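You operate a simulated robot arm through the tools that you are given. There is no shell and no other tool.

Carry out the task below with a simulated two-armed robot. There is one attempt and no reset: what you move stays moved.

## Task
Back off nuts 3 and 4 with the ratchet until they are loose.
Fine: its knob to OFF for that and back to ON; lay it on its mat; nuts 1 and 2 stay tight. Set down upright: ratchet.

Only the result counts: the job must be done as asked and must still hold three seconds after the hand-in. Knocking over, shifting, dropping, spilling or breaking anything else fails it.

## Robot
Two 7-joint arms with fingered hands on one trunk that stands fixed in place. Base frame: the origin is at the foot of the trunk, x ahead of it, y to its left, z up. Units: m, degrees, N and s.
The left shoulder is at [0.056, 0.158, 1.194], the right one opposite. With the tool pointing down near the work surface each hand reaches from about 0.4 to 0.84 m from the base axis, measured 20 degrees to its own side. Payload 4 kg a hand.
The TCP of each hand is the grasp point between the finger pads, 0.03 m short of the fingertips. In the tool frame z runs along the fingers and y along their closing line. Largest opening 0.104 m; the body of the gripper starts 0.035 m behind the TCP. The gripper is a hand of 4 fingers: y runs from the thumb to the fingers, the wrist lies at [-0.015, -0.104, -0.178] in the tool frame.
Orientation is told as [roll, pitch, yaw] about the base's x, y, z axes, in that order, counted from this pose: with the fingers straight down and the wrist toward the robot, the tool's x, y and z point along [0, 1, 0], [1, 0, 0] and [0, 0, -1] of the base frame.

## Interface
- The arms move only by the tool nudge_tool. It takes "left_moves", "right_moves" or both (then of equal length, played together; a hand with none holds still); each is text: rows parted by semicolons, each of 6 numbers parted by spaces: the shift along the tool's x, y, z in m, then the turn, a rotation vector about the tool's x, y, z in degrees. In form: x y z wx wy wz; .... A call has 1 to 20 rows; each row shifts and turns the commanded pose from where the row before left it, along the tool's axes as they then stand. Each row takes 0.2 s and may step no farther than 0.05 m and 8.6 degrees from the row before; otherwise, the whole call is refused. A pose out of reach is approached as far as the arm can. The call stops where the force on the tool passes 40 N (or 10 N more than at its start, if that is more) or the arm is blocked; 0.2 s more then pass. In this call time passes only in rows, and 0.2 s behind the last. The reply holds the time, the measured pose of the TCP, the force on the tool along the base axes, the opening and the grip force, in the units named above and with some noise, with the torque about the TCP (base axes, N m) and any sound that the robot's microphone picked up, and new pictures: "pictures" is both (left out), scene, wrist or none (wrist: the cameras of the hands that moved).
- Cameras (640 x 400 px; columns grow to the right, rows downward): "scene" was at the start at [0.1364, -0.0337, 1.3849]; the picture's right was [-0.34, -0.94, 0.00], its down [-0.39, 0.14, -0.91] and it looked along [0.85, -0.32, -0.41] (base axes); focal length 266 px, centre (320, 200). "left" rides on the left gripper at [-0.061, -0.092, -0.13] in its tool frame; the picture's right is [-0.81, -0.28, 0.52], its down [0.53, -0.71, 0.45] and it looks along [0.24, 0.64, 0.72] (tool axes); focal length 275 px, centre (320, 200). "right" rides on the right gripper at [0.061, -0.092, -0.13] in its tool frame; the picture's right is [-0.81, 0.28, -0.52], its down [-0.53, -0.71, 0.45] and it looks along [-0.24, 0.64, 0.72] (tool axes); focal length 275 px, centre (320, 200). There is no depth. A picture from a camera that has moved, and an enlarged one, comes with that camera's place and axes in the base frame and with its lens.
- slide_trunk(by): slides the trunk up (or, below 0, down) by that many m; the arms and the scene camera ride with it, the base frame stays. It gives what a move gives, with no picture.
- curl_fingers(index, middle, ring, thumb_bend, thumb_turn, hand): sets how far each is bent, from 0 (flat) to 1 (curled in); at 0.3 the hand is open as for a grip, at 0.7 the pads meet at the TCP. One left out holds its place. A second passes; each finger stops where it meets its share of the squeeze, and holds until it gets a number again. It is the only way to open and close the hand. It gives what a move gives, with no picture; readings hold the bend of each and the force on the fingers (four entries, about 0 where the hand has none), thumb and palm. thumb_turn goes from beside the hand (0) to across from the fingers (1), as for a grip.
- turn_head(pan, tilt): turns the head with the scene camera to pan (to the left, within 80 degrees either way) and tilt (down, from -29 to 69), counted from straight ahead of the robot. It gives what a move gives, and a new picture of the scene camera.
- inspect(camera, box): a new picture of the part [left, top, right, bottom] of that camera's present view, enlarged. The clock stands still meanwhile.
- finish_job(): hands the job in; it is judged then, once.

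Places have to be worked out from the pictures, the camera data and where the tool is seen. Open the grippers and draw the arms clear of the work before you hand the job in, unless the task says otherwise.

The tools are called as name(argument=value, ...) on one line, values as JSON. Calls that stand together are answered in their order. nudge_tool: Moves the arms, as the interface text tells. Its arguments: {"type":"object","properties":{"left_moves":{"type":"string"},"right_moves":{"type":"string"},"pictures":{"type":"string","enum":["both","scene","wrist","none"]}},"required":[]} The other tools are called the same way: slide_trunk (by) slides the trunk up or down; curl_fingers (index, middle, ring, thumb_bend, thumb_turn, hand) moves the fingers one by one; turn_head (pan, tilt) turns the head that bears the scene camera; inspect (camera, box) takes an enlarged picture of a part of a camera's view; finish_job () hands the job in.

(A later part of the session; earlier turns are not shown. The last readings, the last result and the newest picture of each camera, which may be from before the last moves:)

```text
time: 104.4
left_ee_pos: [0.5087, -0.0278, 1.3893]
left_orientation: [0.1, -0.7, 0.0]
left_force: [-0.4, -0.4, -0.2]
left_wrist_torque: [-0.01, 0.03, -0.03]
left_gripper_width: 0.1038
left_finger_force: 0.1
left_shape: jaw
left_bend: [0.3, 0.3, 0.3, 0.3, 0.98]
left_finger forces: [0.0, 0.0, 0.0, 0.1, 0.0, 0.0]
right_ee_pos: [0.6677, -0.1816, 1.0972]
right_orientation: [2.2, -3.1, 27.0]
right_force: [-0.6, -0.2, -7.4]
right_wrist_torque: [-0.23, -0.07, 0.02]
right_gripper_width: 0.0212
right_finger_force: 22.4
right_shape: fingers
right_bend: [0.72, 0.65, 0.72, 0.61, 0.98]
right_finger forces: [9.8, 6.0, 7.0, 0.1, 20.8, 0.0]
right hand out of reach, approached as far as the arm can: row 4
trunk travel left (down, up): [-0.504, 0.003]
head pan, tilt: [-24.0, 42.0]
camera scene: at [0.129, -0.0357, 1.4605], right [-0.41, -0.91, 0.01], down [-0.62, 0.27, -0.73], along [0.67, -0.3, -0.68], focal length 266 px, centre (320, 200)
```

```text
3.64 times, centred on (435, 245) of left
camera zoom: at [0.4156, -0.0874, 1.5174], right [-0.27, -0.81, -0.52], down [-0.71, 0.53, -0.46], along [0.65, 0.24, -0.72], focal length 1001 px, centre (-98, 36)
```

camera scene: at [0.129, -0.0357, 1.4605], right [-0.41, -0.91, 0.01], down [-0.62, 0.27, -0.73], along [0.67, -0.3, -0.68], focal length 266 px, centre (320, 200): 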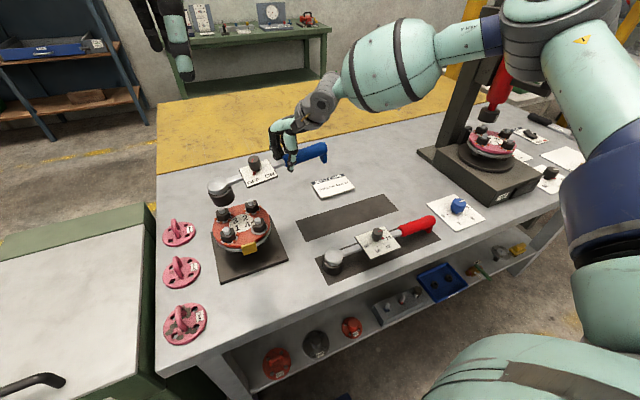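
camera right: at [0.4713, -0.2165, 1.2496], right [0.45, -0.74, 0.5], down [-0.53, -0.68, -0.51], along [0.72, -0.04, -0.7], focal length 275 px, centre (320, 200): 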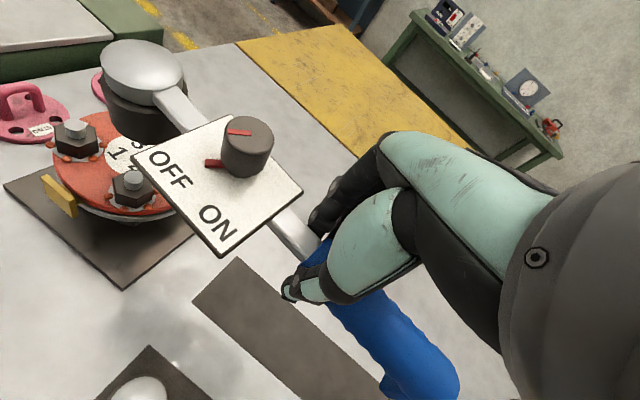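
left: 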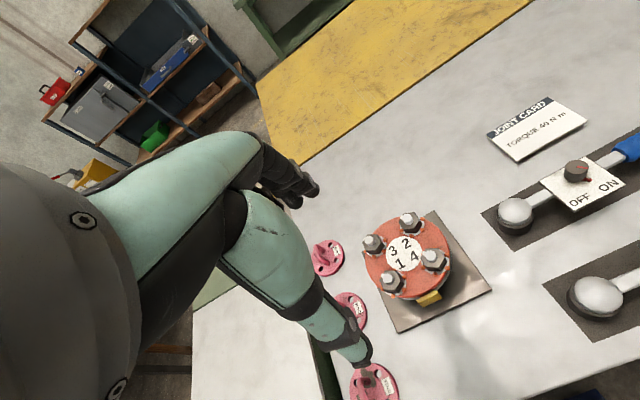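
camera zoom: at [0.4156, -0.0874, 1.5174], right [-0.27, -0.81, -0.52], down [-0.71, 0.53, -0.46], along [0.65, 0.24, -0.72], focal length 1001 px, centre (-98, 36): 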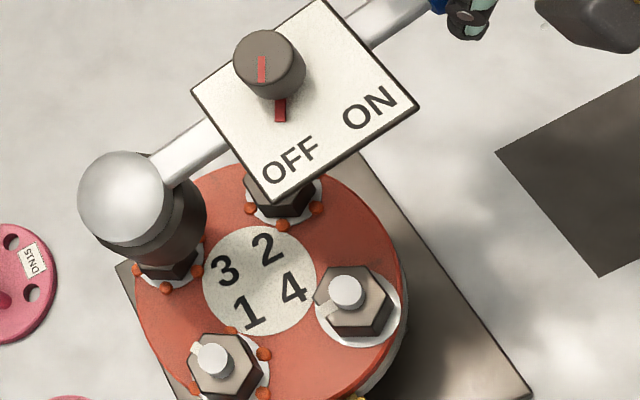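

The left camera shows nut 4's side mark turned by some 60-70° and no orange squeeze-out: nut 4 is loose. For nut 3 the arm is at its low-yaw limit, so I swing the handle 8° counter-clockwise and then move the head over.

nudge_tool(right_moves="-0.0038 0.0111 0.0005 0.14 0.21 -3.99; -0.0038 0.0111 0.0005 0.14 0.21 -3.99; 0.0013 0.0165 0.001 0 0 0", pictures="none")

inspect(camera="scene", box=[200, 140, 300, 225])

inspect(camera="left", box=[370, 190, 500, 300])

```text
time: 105.2
left_ee_pos: [0.5078, -0.0262, 1.3894]
left_orientation: [0.1, -0.7, 0.0]
left_force: [0.4, 1.2, 0.3]
left_wrist_torque: [0.02, -0.02, -0.01]
left_gripper_width: 0.104
left_finger_force: 0.2
left_shape: jaw
left_bend: [0.3, 0.3, 0.3, 0.3, 0.98]
left_finger forces: [0.1, 0.1, 0.0, 0.1, 0.0, 0.1]
right_ee_pos: [0.6709, -0.182, 1.1127]
right_orientation: [2.0, -3.2, 35.1]
right_force: [-0.3, 1.0, -6.9]
right_wrist_torque: [-0.23, -0.12, -0.01]
right_gripper_width: 0.0214
right_finger_force: 22.0
right_shape: fingers
right_bend: [0.72, 0.65, 0.72, 0.61, 0.98]
right_finger forces: [9.6, 5.8, 7.1, 0.0, 20.9, 0.0]
right hand out of reach, approached as far as the arm can: row 1, 2, 3
trunk travel left (down, up): [-0.504, 0.003]
head pan, tilt: [-24.0, 42.0]
```

```text
4.71 times, centred on (250, 182) of scene
camera zoom: at [0.1281, -0.0357, 1.4606], right [-0.41, -0.91, 0.01], down [-0.62, 0.27, -0.73], along [0.67, -0.3, -0.68], focal length 1250 px, centre (649, 282)
```

zoom: 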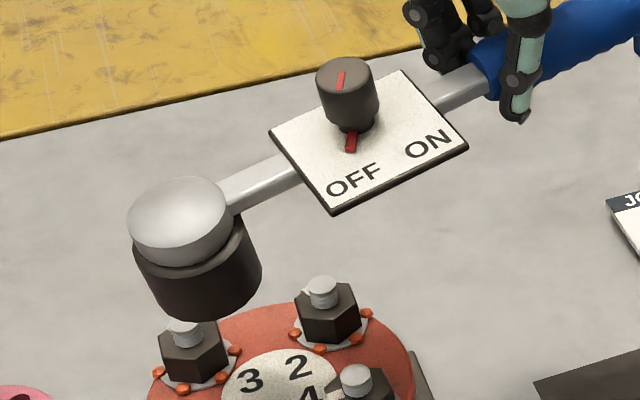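

```text
3.64 times, centred on (435, 245) of left
camera zoom: at [0.4146, -0.0873, 1.5178], right [-0.27, -0.81, -0.52], down [-0.71, 0.53, -0.46], along [0.65, 0.24, -0.72], focal length 1001 px, centre (-98, 36)
```

zoom: 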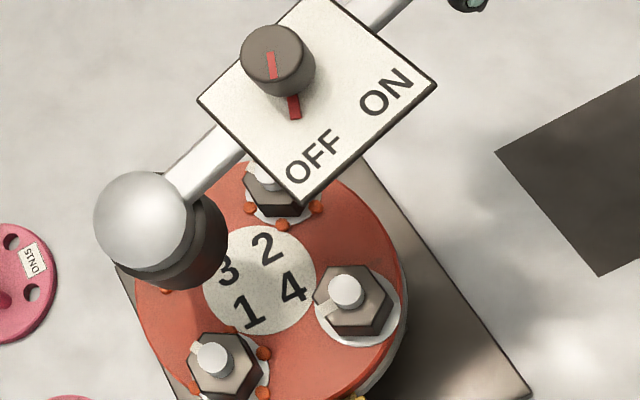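

At this trunk height the yaw window lies lower. I go back to the trunk height that worked before: alternate lowering the trunk and raising the hand, keeping clear of the studs.

slide_trunk(by=-0.03)

nudge_tool(right_moves="0.0007 0.001 -0.02 0 0 0; 0.0007 0.001 -0.02 0 0 0", pictures="none")

slide_trunk(by=-0.04)

```text
time: 106.0
left_ee_pos: [0.5079, -0.0279, 1.3592]
left_orientation: [0.1, -0.7, 0.1]
left_force: [0.0, 1.6, -0.9]
left_wrist_torque: [-0.02, -0.01, -0.02]
left_gripper_width: 0.1037
left_finger_force: 0.0
left_shape: jaw
left_bend: [0.3, 0.3, 0.3, 0.3, 0.98]
left_finger forces: [0.0, 0.1, 0.1, 0.0, 0.0, 0.1]
right_ee_pos: [0.6711, -0.1837, 1.0823]
right_orientation: [2.0, -3.2, 35.0]
right_force: [0.1, 0.2, -6.4]
right_wrist_torque: [-0.22, -0.08, 0.03]
right_gripper_width: 0.0216
right_finger_force: 21.7
right_shape: fingers
right_bend: [0.72, 0.65, 0.72, 0.61, 0.98]
right_finger forces: [9.5, 5.9, 6.9, 0.1, 21.0, 0.0]
trunk travel left (down, up): [-0.474, 0.033]
head pan, tilt: [-24.0, 42.0]
```

```text
time: 106.5
left_ee_pos: [0.5082, -0.0277, 1.3596]
left_orientation: [0.1, -0.8, 0.0]
left_force: [0.6, -0.3, 1.1]
left_wrist_torque: [0.02, 0.04, 0.01]
left_gripper_width: 0.1041
left_finger_force: 0.1
left_shape: jaw
left_bend: [0.3, 0.3, 0.3, 0.3, 0.98]
left_finger forces: [0.1, 0.0, 0.0, 0.0, 0.0, 0.0]
right_ee_pos: [0.6708, -0.182, 1.122]
right_orientation: [2.1, -3.2, 35.0]
right_force: [0.0, 0.5, -6.8]
right_wrist_torque: [-0.18, -0.08, 0.01]
right_gripper_width: 0.0216
right_finger_force: 21.8
right_shape: fingers
right_bend: [0.72, 0.65, 0.72, 0.61, 0.98]
right_finger forces: [9.5, 5.8, 6.9, 0.1, 20.9, 0.0]
trunk travel left (down, up): [-0.474, 0.033]
head pan, tilt: [-24.0, 42.0]
```

```text
time: 107.4
left_ee_pos: [0.5086, -0.0277, 1.3197]
left_orientation: [0.2, -0.7, 0.0]
left_force: [-0.5, 0.6, -0.2]
left_wrist_torque: [0.03, 0.0, 0.0]
left_gripper_width: 0.1036
left_finger_force: 0.0
left_shape: jaw
left_bend: [0.3, 0.3, 0.3, 0.3, 0.98]
left_finger forces: [0.0, 0.0, 0.0, 0.0, 0.0, 0.1]
right_ee_pos: [0.67, -0.18, 1.0818]
right_orientation: [1.9, -3.2, 35.0]
right_force: [-1.1, -0.3, -6.2]
right_wrist_torque: [-0.21, -0.09, 0.04]
right_gripper_width: 0.0215
right_finger_force: 21.4
right_shape: fingers
right_bend: [0.72, 0.65, 0.72, 0.61, 0.98]
right_finger forces: [9.2, 5.7, 7.0, 0.1, 21.0, 0.0]
trunk travel left (down, up): [-0.434, 0.073]
head pan, tilt: [-24.0, 42.0]
```

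Same window as before restored, hand at z 1.082. I try moving the head over nut 3 again.

nudge_tool(right_moves="-0.0042 0.0178 0.0008 0 0 0; -0.0042 0.0178 0.0008 0 0 0", pictures="none")

inspect(camera="scene", box=[200, 140, 300, 225])

inspect(camera="left", box=[370, 170, 500, 280])

```text
time: 108.0
left_ee_pos: [0.5069, -0.0271, 1.3192]
left_orientation: [0.1, -0.7, 0.0]
left_force: [0.3, -0.8, -0.1]
left_wrist_torque: [0.01, 0.0, 0.02]
left_gripper_width: 0.1039
left_finger_force: 0.1
left_shape: jaw
left_bend: [0.3, 0.3, 0.3, 0.3, 0.98]
left_finger forces: [0.0, 0.0, 0.1, 0.0, 0.0, 0.0]
right_ee_pos: [0.6848, -0.1774, 1.0859]
right_orientation: [2.1, -3.2, 35.0]
right_force: [0.2, 0.4, -6.8]
right_wrist_torque: [-0.21, -0.09, 0.0]
right_gripper_width: 0.0217
right_finger_force: 20.8
right_shape: fingers
right_bend: [0.72, 0.65, 0.73, 0.61, 0.98]
right_finger forces: [9.0, 5.6, 7.0, 0.1, 20.9, 0.1]
right hand out of reach, approached as far as the arm can: row 1, 2
trunk travel left (down, up): [-0.434, 0.073]
head pan, tilt: [-24.0, 42.0]
```

```text
4.71 times, centred on (250, 182) of scene
camera zoom: at [0.1277, -0.0361, 1.3912], right [-0.41, -0.91, 0.01], down [-0.62, 0.27, -0.73], along [0.67, -0.3, -0.68], focal length 1250 px, centre (649, 282)
```

zoom: 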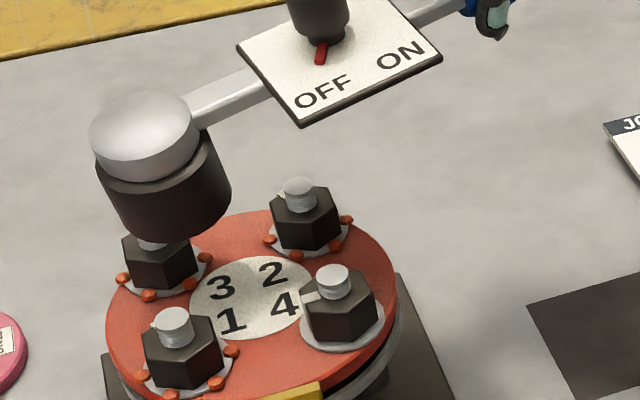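

```text
3.64 times, centred on (435, 225) of left
camera zoom: at [0.4151, -0.0878, 1.4482], right [-0.27, -0.81, -0.52], down [-0.71, 0.53, -0.46], along [0.65, 0.24, -0.72], focal length 1001 px, centre (-98, 109)
```

zoom: 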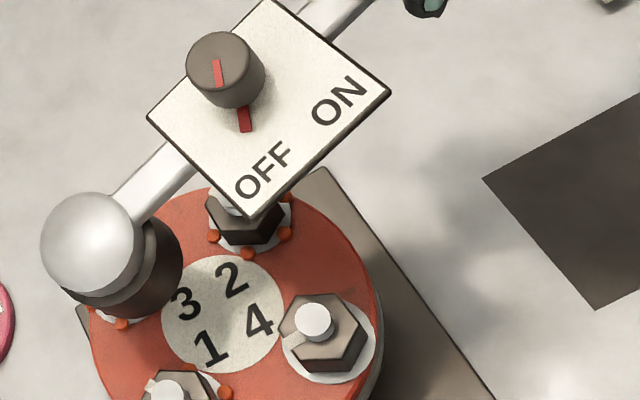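

At this more leftward position the low-yaw limit has risen, so I swing the handle further counter-clockwise (to yaw ~47°) about the head.

nudge_tool(right_moves="0 0 0 0.14 0.21 -3.99; -0.0038 0.0111 0.0004 0.14 0.21 -3.99; -0.0038 0.0111 0.0004 0.14 0.21 -3.99", pictures="none")

nudge_tool(right_moves="-0.0038 0.0111 0.0004 0 0 0; 0 0.01 0.0005 0 0 0", pictures="none")

```text
time: 108.8
left_ee_pos: [0.5069, -0.0269, 1.3191]
left_orientation: [0.1, -0.7, -0.1]
left_force: [0.4, 0.0, 0.3]
left_wrist_torque: [0.01, 0.02, -0.01]
left_gripper_width: 0.1037
left_finger_force: 0.1
left_shape: jaw
left_bend: [0.3, 0.3, 0.3, 0.3, 0.98]
left_finger forces: [0.0, 0.0, 0.0, 0.0, 0.0, 0.0]
right_ee_pos: [0.6749, -0.1809, 1.0956]
right_orientation: [1.9, -3.3, 47.2]
right_force: [0.0, -0.1, -6.6]
right_wrist_torque: [-0.16, -0.14, -0.02]
right_gripper_width: 0.0217
right_finger_force: 20.8
right_shape: fingers
right_bend: [0.72, 0.65, 0.73, 0.61, 0.98]
right_finger forces: [8.6, 5.5, 7.1, 0.0, 20.8, 0.1]
right hand out of reach, approached as far as the arm can: row 2, 3
trunk travel left (down, up): [-0.434, 0.073]
head pan, tilt: [-24.0, 42.0]
```

```text
time: 109.4
left_ee_pos: [0.5076, -0.0269, 1.32]
left_orientation: [0.1, -0.7, 0.0]
left_force: [1.0, -0.3, -0.6]
left_wrist_torque: [0.02, 0.02, -0.02]
left_gripper_width: 0.1038
left_finger_force: 0.2
left_shape: jaw
left_bend: [0.3, 0.3, 0.3, 0.3, 0.98]
left_finger forces: [0.0, 0.0, 0.0, 0.0, 0.0, 0.0]
right_ee_pos: [0.6751, -0.1758, 1.0985]
right_orientation: [1.8, -3.2, 47.0]
right_force: [0.9, -0.8, -7.1]
right_wrist_torque: [-0.14, -0.14, 0.0]
right_gripper_width: 0.0219
right_finger_force: 20.8
right_shape: fingers
right_bend: [0.72, 0.65, 0.73, 0.61, 0.98]
right_finger forces: [8.4, 5.6, 7.2, 0.0, 20.8, 0.0]
right hand out of reach, approached as far as the arm can: row 1, 2
trunk travel left (down, up): [-0.434, 0.073]
head pan, tilt: [-24.0, 42.0]
```

Raising relieves the limit, so a lower trunk with the hand relatively higher should extend the reach. I lower the trunk in turns with raising the hand.

slide_trunk(by=-0.025)

nudge_tool(right_moves="0.0007 0.001 -0.02 0 0 0; 0.0007 0.001 -0.02 0 0 0; 0.0003 0.0005 -0.01 0 0 0", pictures="none")

slide_trunk(by=-0.045)

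nudge_tool(right_moves="-0.0038 0.0111 0.0004 0 0 0; 0 0.01 0.0005 0 0 0; 0 0.01 0.0005 0 0 0", pictures="none")

```text
time: 110.1
left_ee_pos: [0.5089, -0.0265, 1.2931]
left_orientation: [0.1, -0.7, 0.0]
left_force: [-0.3, 0.0, -0.3]
left_wrist_torque: [0.01, 0.04, -0.01]
left_gripper_width: 0.1037
left_finger_force: 0.1
left_shape: jaw
left_bend: [0.3, 0.3, 0.3, 0.3, 0.98]
left_finger forces: [0.0, 0.1, 0.1, 0.0, 0.1, 0.1]
right_ee_pos: [0.675, -0.1766, 1.073]
right_orientation: [1.9, -3.3, 47.0]
right_force: [0.0, 0.3, -6.9]
right_wrist_torque: [-0.16, -0.1, 0.0]
right_gripper_width: 0.0218
right_finger_force: 20.7
right_shape: fingers
right_bend: [0.72, 0.65, 0.73, 0.61, 0.98]
right_finger forces: [8.4, 5.5, 6.9, 0.0, 20.7, 0.1]
trunk travel left (down, up): [-0.409, 0.098]
head pan, tilt: [-24.0, 42.0]
```

```text
time: 110.9
left_ee_pos: [0.5072, -0.0277, 1.2943]
left_orientation: [0.1, -0.7, 0.1]
left_force: [-0.6, 0.3, 0.4]
left_wrist_torque: [-0.01, 0.0, 0.01]
left_gripper_width: 0.1037
left_finger_force: 0.1
left_shape: jaw
left_bend: [0.3, 0.3, 0.3, 0.3, 0.98]
left_finger forces: [0.0, 0.0, 0.0, 0.0, 0.0, 0.0]
right_ee_pos: [0.6732, -0.1764, 1.1238]
right_orientation: [1.9, -3.2, 47.1]
right_force: [0.5, 0.2, -7.1]
right_wrist_torque: [-0.17, -0.13, -0.01]
right_gripper_width: 0.0217
right_finger_force: 20.4
right_shape: fingers
right_bend: [0.72, 0.65, 0.73, 0.61, 0.98]
right_finger forces: [7.4, 5.3, 7.2, 0.0, 20.5, 0.0]
trunk travel left (down, up): [-0.409, 0.098]
head pan, tilt: [-24.0, 42.0]
```

```text
time: 111.8
left_ee_pos: [0.507, -0.0267, 1.2482]
left_orientation: [0.1, -0.8, 0.0]
left_force: [0.6, 0.1, 0.2]
left_wrist_torque: [-0.01, 0.03, -0.02]
left_gripper_width: 0.1037
left_finger_force: 0.1
left_shape: jaw
left_bend: [0.3, 0.3, 0.3, 0.3, 0.98]
left_finger forces: [0.0, 0.0, 0.0, 0.0, 0.0, 0.0]
right_ee_pos: [0.6743, -0.1755, 1.0778]
right_orientation: [1.9, -3.2, 46.9]
right_force: [0.3, -0.6, -7.2]
right_wrist_torque: [-0.12, -0.15, 0.0]
right_gripper_width: 0.0219
right_finger_force: 20.1
right_shape: fingers
right_bend: [0.72, 0.65, 0.73, 0.61, 0.98]
right_finger forces: [7.7, 5.3, 7.0, 0.0, 20.5, 0.1]
trunk travel left (down, up): [-0.364, 0.143]
head pan, tilt: [-24.0, 42.0]
```

```text
time: 112.6
left_ee_pos: [0.5064, -0.0271, 1.2502]
left_orientation: [0.2, -0.8, 0.0]
left_force: [-0.5, 0.1, 0.7]
left_wrist_torque: [0.0, 0.01, 0.01]
left_gripper_width: 0.1037
left_finger_force: 0.0
left_shape: jaw
left_bend: [0.3, 0.3, 0.3, 0.3, 0.98]
left_finger forces: [0.0, 0.0, 0.0, 0.0, 0.0, 0.0]
right_ee_pos: [0.6781, -0.1668, 1.082]
right_orientation: [2.0, -3.3, 47.0]
right_force: [0.5, -0.1, -7.6]
right_wrist_torque: [-0.15, -0.14, 0.01]
right_gripper_width: 0.0216
right_finger_force: 19.7
right_shape: fingers
right_bend: [0.72, 0.65, 0.73, 0.61, 0.98]
right_finger forces: [7.3, 5.3, 7.3, 0.0, 20.5, 0.0]
right hand out of reach, approached as far as the arm can: row 1, 2, 3
trunk travel left (down, up): [-0.364, 0.143]
head pan, tilt: [-24.0, 42.0]
```

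The arm is stuck in a poor elbow posture. I will reset it: first move the left hand aside to +y so nothing can collide, and raise the trunk for height.

nudge_tool(left_moves="0.04 -0.01 0 0 0 0; 0.04 -0.01 0 0 0 0; 0.04 -0.01 0 0 0 0; 0.04 -0.01 0 0 0 0", pictures="none")

slide_trunk(by=0.13)

nudge_tool(right_moves="0 -0.03 0 0 0 6; 0 -0.03 0 0 0 6; 0 -0.03 0 0 0 6; 0 -0.03 0 0 0 6; 0 -0.03 0 0 0 6", pictures="scene")

```text
time: 113.6
left_ee_pos: [0.468, 0.1336, 1.2462]
left_orientation: [-0.1, -0.7, 0.1]
left_force: [-0.4, 1.4, 0.6]
left_wrist_torque: [0.0, -0.02, -0.01]
left_gripper_width: 0.1041
left_finger_force: 0.1
left_shape: jaw
left_bend: [0.3, 0.3, 0.3, 0.3, 0.98]
left_finger forces: [0.0, 0.1, 0.0, 0.0, 0.0, 0.1]
right_ee_pos: [0.6771, -0.1649, 1.0817]
right_orientation: [1.8, -3.2, 47.0]
right_force: [0.4, 0.7, -7.2]
right_wrist_torque: [-0.18, -0.16, 0.0]
right_gripper_width: 0.0218
right_finger_force: 19.9
right_shape: fingers
right_bend: [0.72, 0.65, 0.73, 0.61, 0.98]
right_finger forces: [7.5, 5.3, 7.1, 0.0, 20.2, 0.0]
trunk travel left (down, up): [-0.364, 0.143]
head pan, tilt: [-24.0, 42.0]
```

```text
time: 115.1
left_ee_pos: [0.4691, 0.1316, 1.3783]
left_orientation: [0.1, -0.7, 0.0]
left_force: [0.3, -0.3, 0.1]
left_wrist_torque: [-0.03, -0.03, 0.02]
left_gripper_width: 0.1039
left_finger_force: 0.1
left_shape: jaw
left_bend: [0.3, 0.3, 0.3, 0.3, 0.98]
left_finger forces: [0.1, 0.0, 0.0, 0.0, 0.1, 0.0]
right_ee_pos: [0.6778, -0.166, 1.211]
right_orientation: [2.0, -3.2, 47.0]
right_force: [-0.3, -0.7, -6.9]
right_wrist_torque: [-0.15, -0.14, -0.04]
right_gripper_width: 0.0219
right_finger_force: 20.3
right_shape: fingers
right_bend: [0.72, 0.65, 0.73, 0.61, 0.98]
right_finger forces: [7.3, 5.3, 7.3, 0.1, 20.3, 0.0]
trunk travel left (down, up): [-0.494, 0.013]
head pan, tilt: [-24.0, 42.0]
```

```text
time: 116.3
left_ee_pos: [0.4648, 0.1295, 1.3796]
left_orientation: [0.1, -0.8, 0.0]
left_force: [0.4, 0.0, -0.2]
left_wrist_torque: [0.0, -0.04, 0.02]
left_gripper_width: 0.104
left_finger_force: 0.0
left_shape: jaw
left_bend: [0.3, 0.3, 0.3, 0.3, 0.98]
left_finger forces: [0.0, 0.1, 0.1, 0.0, 0.0, 0.0]
right_ee_pos: [0.5535, -0.2507, 1.2035]
right_orientation: [3.2, -2.1, 16.9]
right_force: [0.0, 0.2, -6.3]
right_wrist_torque: [-0.2, -0.06, -0.01]
right_gripper_width: 0.022
right_finger_force: 19.5
right_shape: fingers
right_bend: [0.72, 0.65, 0.73, 0.61, 0.98]
right_finger forces: [7.0, 5.6, 7.2, 0.0, 20.3, 0.0]
trunk travel left (down, up): [-0.494, 0.013]
head pan, tilt: [-24.0, 42.0]
camera scene: at [0.1257, -0.0364, 1.4513], right [-0.41, -0.91, 0.0], down [-0.62, 0.27, -0.74], along [0.67, -0.3, -0.68], focal length 266 px, centre (320, 200)
```

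scene: 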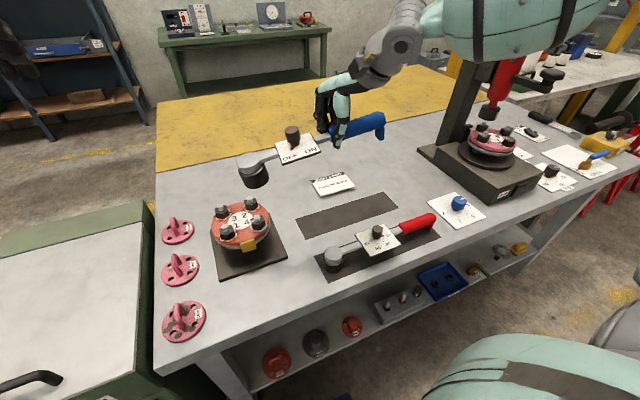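

No limit hit. I pull back a little further, correcting the small tilt, to complete the posture reset.

nudge_tool(right_moves="0 -0.03 0 -1.2 -1.5 6; 0 -0.03 0 -0.2 -0.3 6; 0 -0.02 0 0 0 0", pictures="none")

```text
time: 117.1
left_ee_pos: [0.4682, 0.1301, 1.3771]
left_orientation: [0.0, -0.7, 0.0]
left_force: [-0.8, 0.8, -0.1]
left_wrist_torque: [-0.02, -0.03, -0.03]
left_gripper_width: 0.1039
left_finger_force: 0.1
left_shape: jaw
left_bend: [0.3, 0.3, 0.3, 0.3, 0.98]
left_finger forces: [0.1, 0.0, 0.1, 0.1, 0.0, 0.0]
right_ee_pos: [0.477, -0.2682, 1.2]
right_orientation: [1.9, -2.9, 4.9]
right_force: [0.5, -1.6, -6.9]
right_wrist_torque: [-0.25, 0.0, -0.06]
right_gripper_width: 0.022
right_finger_force: 20.1
right_shape: fingers
right_bend: [0.72, 0.65, 0.73, 0.6, 0.98]
right_finger forces: [7.4, 5.5, 6.9, 0.0, 20.2, 0.0]
trunk travel left (down, up): [-0.494, 0.013]
head pan, tilt: [-24.0, 42.0]
```

Posture looks relaxed: (0.477, -0.268, 1.20) at yaw 5°. I approach nut 3 directly with the handle pointing at about -105°.

nudge_tool(right_moves="0.0178 0.0296 0.0242 0 0 0; 0.0178 0.0296 0.0242 0 0 0; 0.0178 0.0296 0.0242 0 0 0; 0.0178 0.0296 0.0242 0 0 0; 0.0178 0.0296 0.0202 0 0 0", pictures="scene")

inspect(camera="scene", box=[200, 140, 300, 225])

```text
time: 118.3
left_ee_pos: [0.4699, 0.1304, 1.3758]
left_orientation: [0.1, -0.5, -0.1]
left_force: [-0.4, 0.3, -0.5]
left_wrist_torque: [-0.02, -0.01, -0.01]
left_gripper_width: 0.1039
left_finger_force: 0.1
left_shape: jaw
left_bend: [0.3, 0.3, 0.3, 0.3, 0.98]
left_finger forces: [0.1, 0.0, 0.0, 0.0, 0.0, 0.0]
right_ee_pos: [0.6239, -0.1597, 1.094]
right_orientation: [2.0, -2.6, 4.9]
right_force: [0.4, 0.1, -7.6]
right_wrist_torque: [-0.24, 0.04, 0.06]
right_gripper_width: 0.022
right_finger_force: 19.2
right_shape: fingers
right_bend: [0.72, 0.65, 0.73, 0.6, 0.98]
right_finger forces: [6.6, 5.3, 7.3, 0.1, 19.4, 0.0]
trunk travel left (down, up): [-0.494, 0.013]
head pan, tilt: [-24.0, 42.0]
camera scene: at [0.1317, -0.0361, 1.4507], right [-0.41, -0.91, 0.01], down [-0.62, 0.27, -0.73], along [0.67, -0.3, -0.68], focal length 266 px, centre (320, 200)
```

scene: 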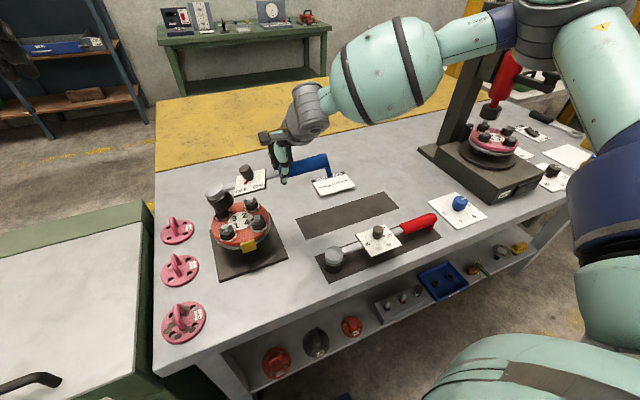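

```text
4.71 times, centred on (250, 182) of scene
camera zoom: at [0.1317, -0.0361, 1.4507], right [-0.41, -0.91, 0.01], down [-0.62, 0.27, -0.73], along [0.67, -0.3, -0.68], focal length 1250 px, centre (649, 282)
```

zoom: 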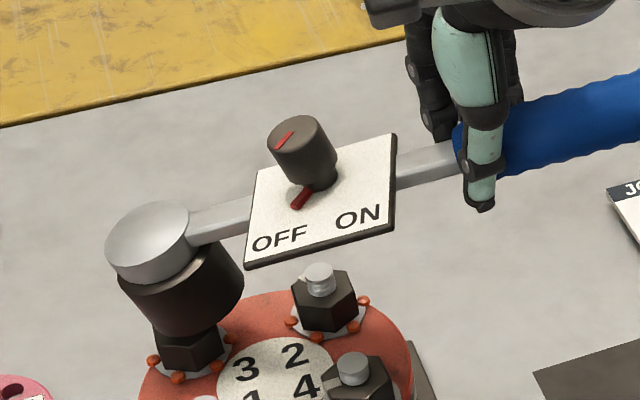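

The ratchet has slipped to about 13° head-down in the grip. I level it by tilting the hand in two gentle steps.

nudge_tool(right_moves="0 0 0 -1.1 3.1 0; 0 0 0 -1.1 3.1 0; 0 0 0 -1.1 3.1 0; 0 0 0 -1.1 3.1 0", pictures="wrist")

inspect(camera="scene", box=[200, 140, 300, 225])

```text
time: 119.3
left_ee_pos: [0.467, 0.1306, 1.378]
left_orientation: [0.1, -0.8, -0.1]
left_force: [-1.1, 0.1, -0.5]
left_wrist_torque: [0.01, -0.03, -0.01]
left_gripper_width: 0.1038
left_finger_force: 0.0
left_shape: jaw
left_bend: [0.3, 0.3, 0.3, 0.3, 0.98]
left_finger forces: [0.1, 0.0, 0.0, 0.1, 0.0, 0.0]
right_ee_pos: [0.6225, -0.1626, 1.0952]
right_orientation: [14.6, -7.4, 4.2]
right_force: [0.4, -0.2, -7.4]
right_wrist_torque: [-0.25, 0.01, -0.02]
right_gripper_width: 0.0218
right_finger_force: 19.4
right_shape: fingers
right_bend: [0.72, 0.72, 0.73, 0.6, 0.98]
right_finger forces: [7.0, 5.3, 6.9, 0.0, 19.7, 0.1]
trunk travel left (down, up): [-0.494, 0.013]
head pan, tilt: [-24.0, 42.0]
camera right: at [0.5123, -0.1438, 1.2222], right [0.3, -0.89, 0.33], down [-0.6, -0.45, -0.66], along [0.74, 0.0, -0.67], focal length 275 px, centre (320, 200)
```

right: 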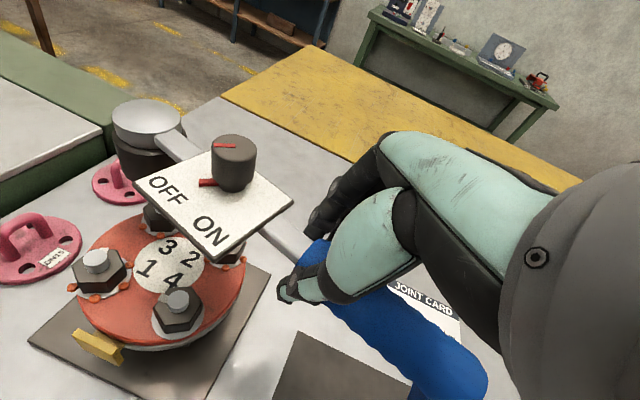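

```text
4.71 times, centred on (250, 182) of scene
camera zoom: at [0.1273, -0.0365, 1.4512], right [-0.41, -0.91, 0.01], down [-0.62, 0.27, -0.73], along [0.67, -0.3, -0.68], focal length 1250 px, centre (649, 282)
```

zoom: 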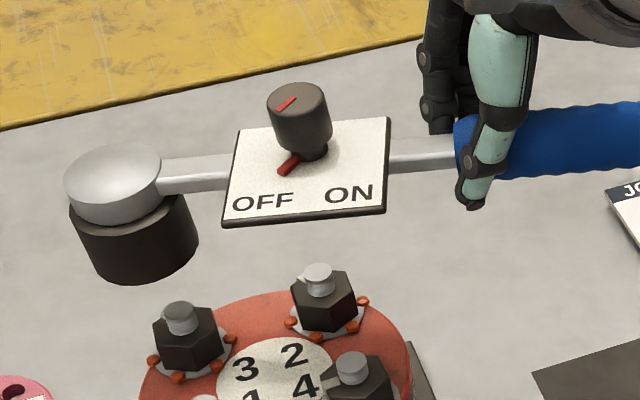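

The ratchet is level again. I use the left camera (nut 3 should appear near pixel (448,199)) together with the scene camera to align.

inspect(camera="left", box=[380, 130, 520, 250])

inspect(camera="scene", box=[205, 165, 265, 215])

```text
3.33 times, centred on (450, 190) of left
camera zoom: at [0.3741, 0.0693, 1.5066], right [-0.27, -0.81, -0.52], down [-0.71, 0.53, -0.46], along [0.65, 0.25, -0.72], focal length 918 px, centre (-113, 233)
```

zoom: 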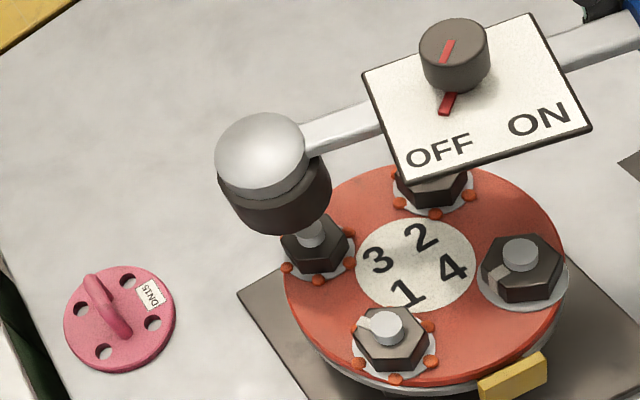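

```text
8.00 times, centred on (235, 190) of scene
camera zoom: at [0.1273, -0.0365, 1.4512], right [-0.41, -0.91, 0.01], down [-0.62, 0.27, -0.73], along [0.67, -0.3, -0.68], focal length 2126 px, centre (1000, 280)
```

zoom: 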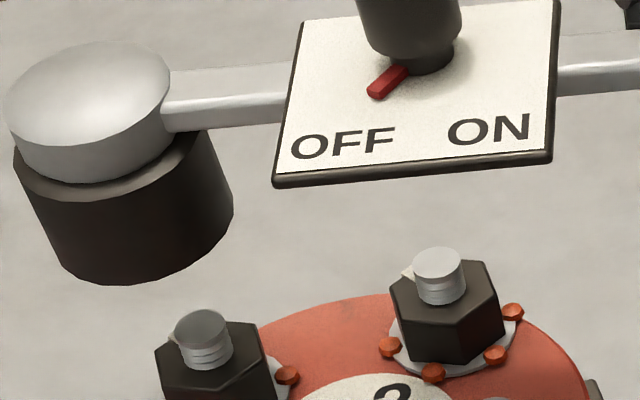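

It is still about 6° head-down. I level further, then re-check the offset to nut 3.

nudge_tool(right_moves="0 0 0 -1.25 3 0; 0 0 0 -1.25 3 0", pictures="none")

inspect(camera="left", box=[380, 130, 520, 250])

inspect(camera="scene", box=[200, 150, 280, 220])

```text
time: 119.9
left_ee_pos: [0.4674, 0.1295, 1.3784]
left_orientation: [0.1, -0.7, 0.0]
left_force: [-1.0, -0.1, 0.7]
left_wrist_torque: [0.04, 0.0, 0.02]
left_gripper_width: 0.1035
left_finger_force: 0.1
left_shape: jaw
left_bend: [0.3, 0.3, 0.3, 0.3, 0.98]
left_finger forces: [0.0, 0.1, 0.0, 0.1, 0.0, 0.1]
right_ee_pos: [0.6212, -0.1613, 1.0941]
right_orientation: [20.5, -9.5, 3.5]
right_force: [-0.3, -0.1, -7.5]
right_wrist_torque: [-0.27, 0.02, -0.01]
right_gripper_width: 0.0217
right_finger_force: 20.2
right_shape: fingers
right_bend: [0.72, 0.72, 0.73, 0.6, 0.98]
right_finger forces: [7.0, 5.4, 7.2, 0.0, 19.9, 0.0]
trunk travel left (down, up): [-0.494, 0.013]
head pan, tilt: [-24.0, 42.0]
```

```text
3.33 times, centred on (450, 190) of left
camera zoom: at [0.3746, 0.0691, 1.5065], right [-0.27, -0.81, -0.52], down [-0.71, 0.53, -0.46], along [0.65, 0.25, -0.72], focal length 918 px, centre (-113, 233)
```

zoom: 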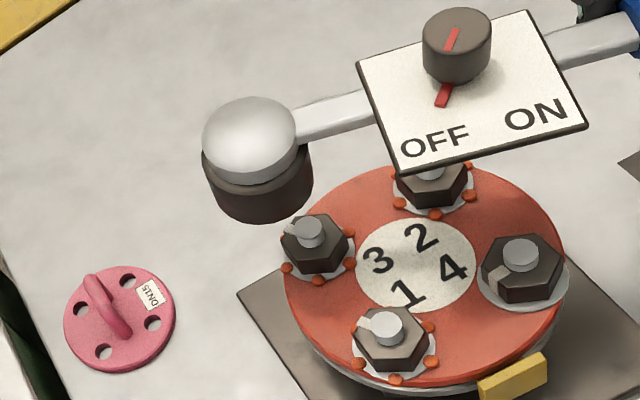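

```text
5.71 times, centred on (240, 185) of scene
camera zoom: at [0.1277, -0.0366, 1.4511], right [-0.41, -0.91, 0.01], down [-0.62, 0.27, -0.73], along [0.67, -0.3, -0.68], focal length 1518 px, centre (777, 286)
```

zoom: 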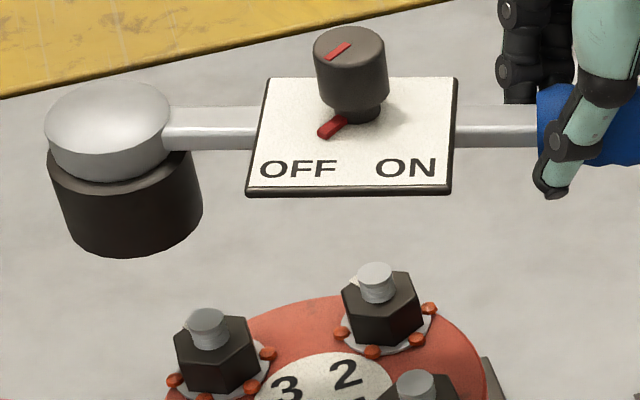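

Now level. All single-camera estimates agree the head should go about (-19, -9) mm. I shift it and lower 3.5 cm with the trunk to check over the stud.

nudge_tool(right_moves="-0.0031 -0.0096 -0.0028 0 0 0; -0.0031 -0.0096 -0.0028 0 0 0", pictures="none")

slide_trunk(by=-0.03)

inspect(camera="left", box=[400, 110, 520, 220])

inspect(camera="scene", box=[200, 140, 280, 210])

```text
time: 120.5
left_ee_pos: [0.4685, 0.13, 1.3782]
left_orientation: [0.2, -0.6, 0.0]
left_force: [-0.3, 0.5, 0.1]
left_wrist_torque: [-0.01, -0.01, 0.01]
left_gripper_width: 0.1039
left_finger_force: 0.0
left_shape: jaw
left_bend: [0.3, 0.3, 0.3, 0.3, 0.98]
left_finger forces: [0.0, 0.0, 0.0, 0.0, 0.0, 0.0]
right_ee_pos: [0.6046, -0.1712, 1.094]
right_orientation: [20.6, -9.8, 3.5]
right_force: [0.9, -0.1, -7.2]
right_wrist_torque: [-0.23, 0.02, 0.01]
right_gripper_width: 0.0219
right_finger_force: 19.4
right_shape: fingers
right_bend: [0.72, 0.72, 0.73, 0.6, 0.98]
right_finger forces: [6.7, 5.4, 7.2, 0.0, 20.0, 0.0]
trunk travel left (down, up): [-0.494, 0.013]
head pan, tilt: [-24.0, 42.0]
```

```text
time: 121.3
left_ee_pos: [0.467, 0.1316, 1.3478]
left_orientation: [0.1, -0.7, -0.1]
left_force: [-0.6, 0.1, 0.1]
left_wrist_torque: [0.01, 0.04, -0.01]
left_gripper_width: 0.104
left_finger_force: 0.1
left_shape: jaw
left_bend: [0.3, 0.3, 0.3, 0.3, 0.98]
left_finger forces: [0.1, 0.1, 0.1, 0.0, 0.0, 0.0]
right_ee_pos: [0.6044, -0.1706, 1.0635]
right_orientation: [20.6, -9.6, 3.5]
right_force: [-0.3, -1.2, -6.4]
right_wrist_torque: [-0.27, 0.02, -0.01]
right_gripper_width: 0.0217
right_finger_force: 19.7
right_shape: fingers
right_bend: [0.72, 0.72, 0.73, 0.6, 0.98]
right_finger forces: [7.0, 5.4, 7.2, 0.1, 19.9, 0.0]
trunk travel left (down, up): [-0.464, 0.043]
head pan, tilt: [-24.0, 42.0]
```

```text
3.64 times, centred on (460, 165) of left
camera zoom: at [0.3755, 0.0701, 1.4764], right [-0.27, -0.81, -0.52], down [-0.71, 0.53, -0.46], along [0.65, 0.25, -0.72], focal length 1001 px, centre (-189, 327)
```

zoom: 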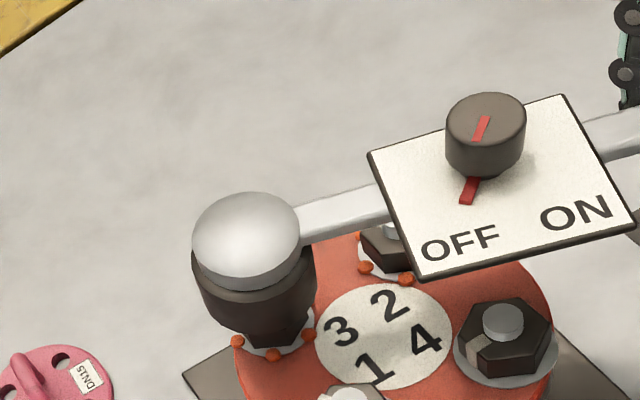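

```text
5.71 times, centred on (240, 175) of scene
camera zoom: at [0.1281, -0.0358, 1.4213], right [-0.41, -0.91, 0.01], down [-0.62, 0.27, -0.73], along [0.67, -0.3, -0.68], focal length 1518 px, centre (777, 343)
```

zoom: 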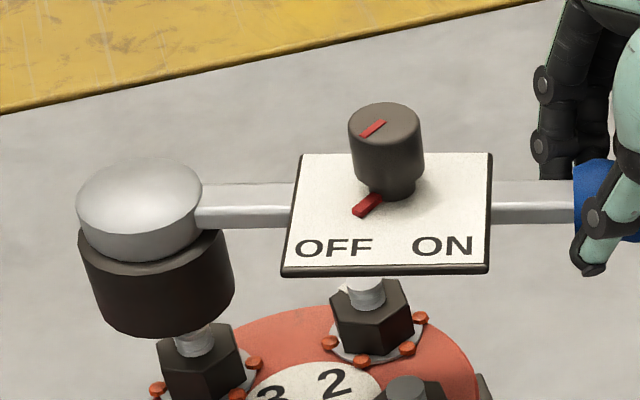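

inspect(camera="left", box=[420, 155, 470, 205])

inspect(camera="scene", box=[205, 165, 255, 215])

```text
8.00 times, centred on (445, 180) of left
camera zoom: at [0.3755, 0.0701, 1.4764], right [-0.27, -0.81, -0.52], down [-0.71, 0.53, -0.46], along [0.65, 0.25, -0.72], focal length 2202 px, centre (-680, 360)
```

zoom: 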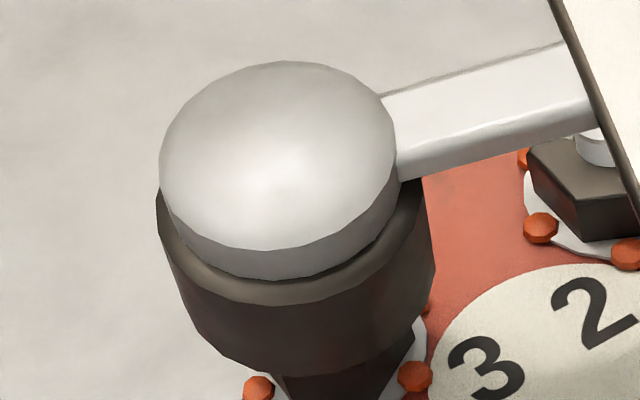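

```text
8.00 times, centred on (230, 190) of scene
camera zoom: at [0.1281, -0.0358, 1.4213], right [-0.41, -0.91, 0.01], down [-0.62, 0.27, -0.73], along [0.67, -0.3, -0.68], focal length 2126 px, centre (1040, 280)
```

zoom: 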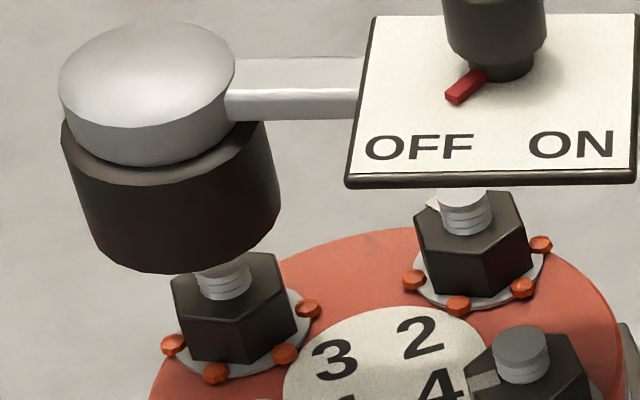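

The views bracket the error to within 2-3 mm. I apply a small correction and lower about 2.5 cm with the arm, watching the torque for contact.

nudge_tool(right_moves="-0.002 0.0009 -0.0006 0 0 0; -0.0028 -0.0013 0.0074 0 0 0; -0.0028 -0.0013 0.0074 0 0 0; -0.0028 -0.0013 0.0074 0 0 0", pictures="none")

inspect(camera="left", box=[410, 140, 490, 220])

inspect(camera="scene", box=[200, 150, 280, 220])

```text
time: 122.3
left_ee_pos: [0.4685, 0.1298, 1.3483]
left_orientation: [0.1, -0.7, 0.0]
left_force: [-0.3, 0.4, 0.4]
left_wrist_torque: [-0.03, 0.0, -0.01]
left_gripper_width: 0.104
left_finger_force: 0.0
left_shape: jaw
left_bend: [0.3, 0.3, 0.3, 0.3, 0.98]
left_finger forces: [0.0, 0.0, 0.0, 0.0, 0.0, 0.1]
right_ee_pos: [0.6071, -0.1736, 1.0408]
right_orientation: [20.5, -9.6, 3.5]
right_force: [-0.3, -0.5, -6.8]
right_wrist_torque: [-0.27, 0.04, 0.01]
right_gripper_width: 0.0217
right_finger_force: 19.9
right_shape: fingers
right_bend: [0.72, 0.72, 0.73, 0.6, 0.98]
right_finger forces: [7.0, 5.3, 7.2, 0.0, 19.8, 0.0]
trunk travel left (down, up): [-0.464, 0.043]
head pan, tilt: [-24.0, 42.0]
```

```text
5.00 times, centred on (450, 180) of left
camera zoom: at [0.3755, 0.0698, 1.4767], right [-0.27, -0.81, -0.52], down [-0.71, 0.53, -0.46], along [0.65, 0.25, -0.72], focal length 1376 px, centre (-330, 300)
```

zoom: 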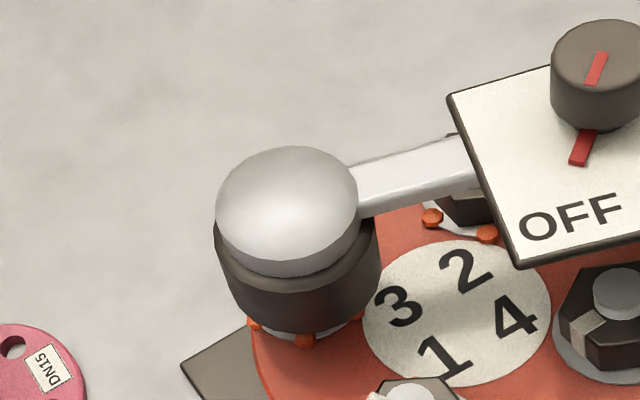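

```text
5.71 times, centred on (240, 185) of scene
camera zoom: at [0.1281, -0.036, 1.4216], right [-0.41, -0.91, 0.01], down [-0.62, 0.27, -0.73], along [0.67, -0.3, -0.68], focal length 1518 px, centre (777, 286)
```

zoom: 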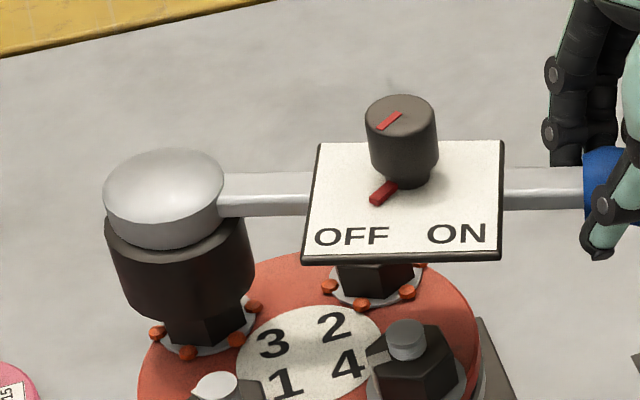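

Well lined up. I continue down in 5 mm steps until contact shows.

nudge_tool(right_moves="-0.0017 -0.0008 0.0046 0 0 0; -0.0017 -0.0008 0.0046 0 0 0", pictures="none")

nudge_tool(right_moves="-0.0017 -0.0008 0.0046 0 0 0; -0.0017 -0.0008 0.0046 0 0 0", pictures="none")

inspect(camera="left", box=[410, 140, 490, 220])

inspect(camera="scene", box=[200, 150, 280, 220])

```text
time: 122.9
left_ee_pos: [0.4687, 0.1307, 1.3474]
left_orientation: [0.1, -0.7, 0.0]
left_force: [0.0, -0.7, 0.3]
left_wrist_torque: [0.0, 0.03, 0.01]
left_gripper_width: 0.1039
left_finger_force: 0.1
left_shape: jaw
left_bend: [0.3, 0.3, 0.3, 0.3, 0.98]
left_finger forces: [0.0, 0.0, 0.1, 0.0, 0.1, 0.1]
right_ee_pos: [0.6073, -0.1726, 1.0299]
right_orientation: [20.5, -9.5, 3.6]
right_force: [-0.5, 0.2, -6.9]
right_wrist_torque: [-0.26, 0.07, -0.01]
right_gripper_width: 0.0221
right_finger_force: 19.9
right_shape: fingers
right_bend: [0.72, 0.72, 0.73, 0.6, 0.98]
right_finger forces: [6.9, 5.5, 7.2, 0.0, 19.8, 0.0]
trunk travel left (down, up): [-0.464, 0.043]
head pan, tilt: [-24.0, 42.0]
```

```text
time: 123.5
left_ee_pos: [0.4682, 0.1301, 1.3481]
left_orientation: [0.1, -0.7, 0.0]
left_force: [-0.5, -0.6, 0.4]
left_wrist_torque: [-0.04, -0.02, -0.01]
left_gripper_width: 0.1036
left_finger_force: 0.0
left_shape: jaw
left_bend: [0.3, 0.3, 0.3, 0.3, 0.98]
left_finger forces: [0.0, 0.1, 0.1, 0.1, 0.1, 0.1]
right_ee_pos: [0.6063, -0.1723, 1.0199]
right_orientation: [20.4, -9.5, 3.5]
right_force: [0.8, 1.0, -6.2]
right_wrist_torque: [-0.19, 0.0, 0.02]
right_gripper_width: 0.0218
right_finger_force: 19.7
right_shape: fingers
right_bend: [0.72, 0.72, 0.73, 0.6, 0.98]
right_finger forces: [7.3, 5.4, 7.0, 0.1, 20.0, 0.0]
trunk travel left (down, up): [-0.464, 0.043]
head pan, tilt: [-24.0, 42.0]
```

```text
5.00 times, centred on (450, 180) of left
camera zoom: at [0.3755, 0.0699, 1.4768], right [-0.27, -0.81, -0.52], down [-0.71, 0.53, -0.46], along [0.65, 0.25, -0.72], focal length 1376 px, centre (-330, 300)
```

zoom: 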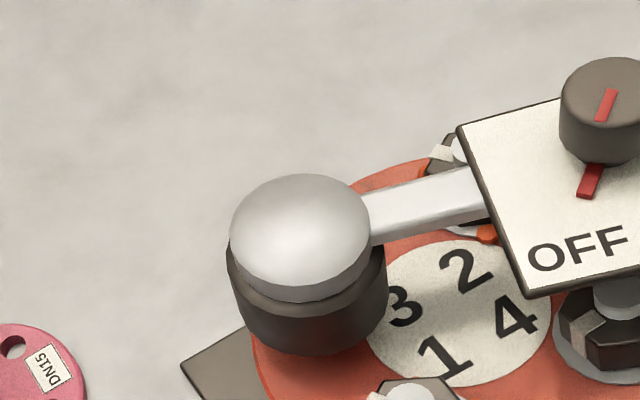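

```text
5.71 times, centred on (240, 185) of scene
camera zoom: at [0.128, -0.036, 1.4216], right [-0.41, -0.91, 0.01], down [-0.62, 0.27, -0.73], along [0.67, -0.3, -0.68], focal length 1518 px, centre (777, 286)
```

zoom: 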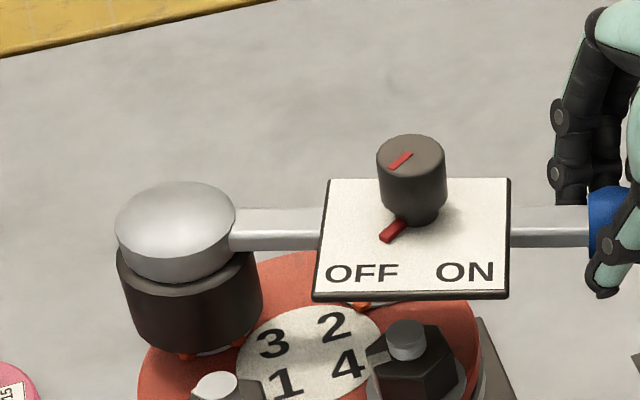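

The socket has slid down over nut 3. I press 2 mm more and swing counter-clockwise about it.

nudge_tool(right_moves="-0.001 -0.0005 0.0028 0 0 0; -0.0048 0.0111 0.0002 1.38 0.66 -3.7; -0.0048 0.0111 0.0002 1.38 0.66 -3.7; -0.0048 0.0111 0.0002 1.38 0.66 -3.7", pictures="none")

inspect(camera="left", box=[410, 140, 490, 220])

inspect(camera="scene", box=[200, 150, 280, 220])

```text
time: 124.5
left_ee_pos: [0.468, 0.1304, 1.3485]
left_orientation: [0.1, -0.7, 0.0]
left_force: [0.5, 0.0, -0.3]
left_wrist_torque: [0.01, 0.0, 0.01]
left_gripper_width: 0.1037
left_finger_force: 0.0
left_shape: jaw
left_bend: [0.3, 0.3, 0.3, 0.3, 0.98]
left_finger forces: [0.0, 0.0, 0.0, 0.1, 0.0, 0.0]
right_ee_pos: [0.6402, -0.181, 1.0168]
right_orientation: [20.5, -9.5, 15.6]
right_force: [0.5, 0.1, -6.1]
right_wrist_torque: [-0.05, -0.03, 0.03]
right_gripper_width: 0.022
right_finger_force: 20.3
right_shape: fingers
right_bend: [0.72, 0.72, 0.73, 0.6, 0.98]
right_finger forces: [7.7, 5.6, 6.6, 0.1, 20.4, 0.0]
trunk travel left (down, up): [-0.464, 0.043]
head pan, tilt: [-24.0, 42.0]
```

```text
5.00 times, centred on (450, 180) of left
camera zoom: at [0.3757, 0.0701, 1.4767], right [-0.27, -0.81, -0.52], down [-0.71, 0.53, -0.46], along [0.65, 0.25, -0.72], focal length 1376 px, centre (-330, 300)
```

zoom: 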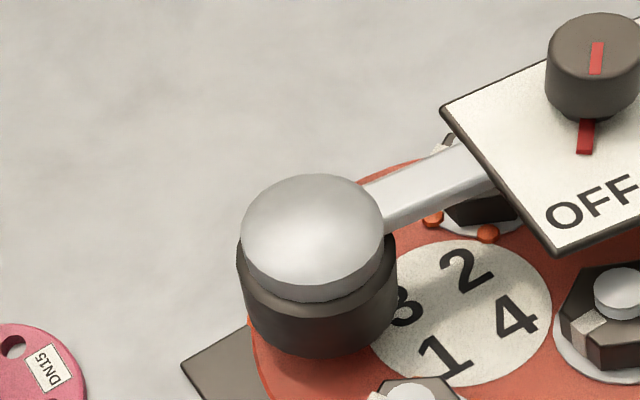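

```text
5.71 times, centred on (240, 185) of scene
camera zoom: at [0.1283, -0.0357, 1.4216], right [-0.41, -0.91, 0.01], down [-0.62, 0.27, -0.73], along [0.67, -0.3, -0.68], focal length 1518 px, centre (777, 286)
```

zoom: 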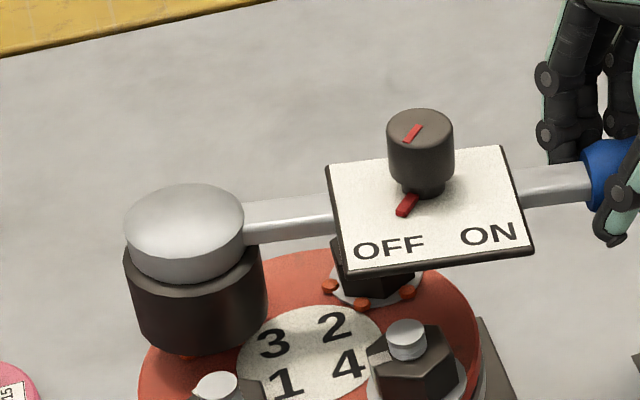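

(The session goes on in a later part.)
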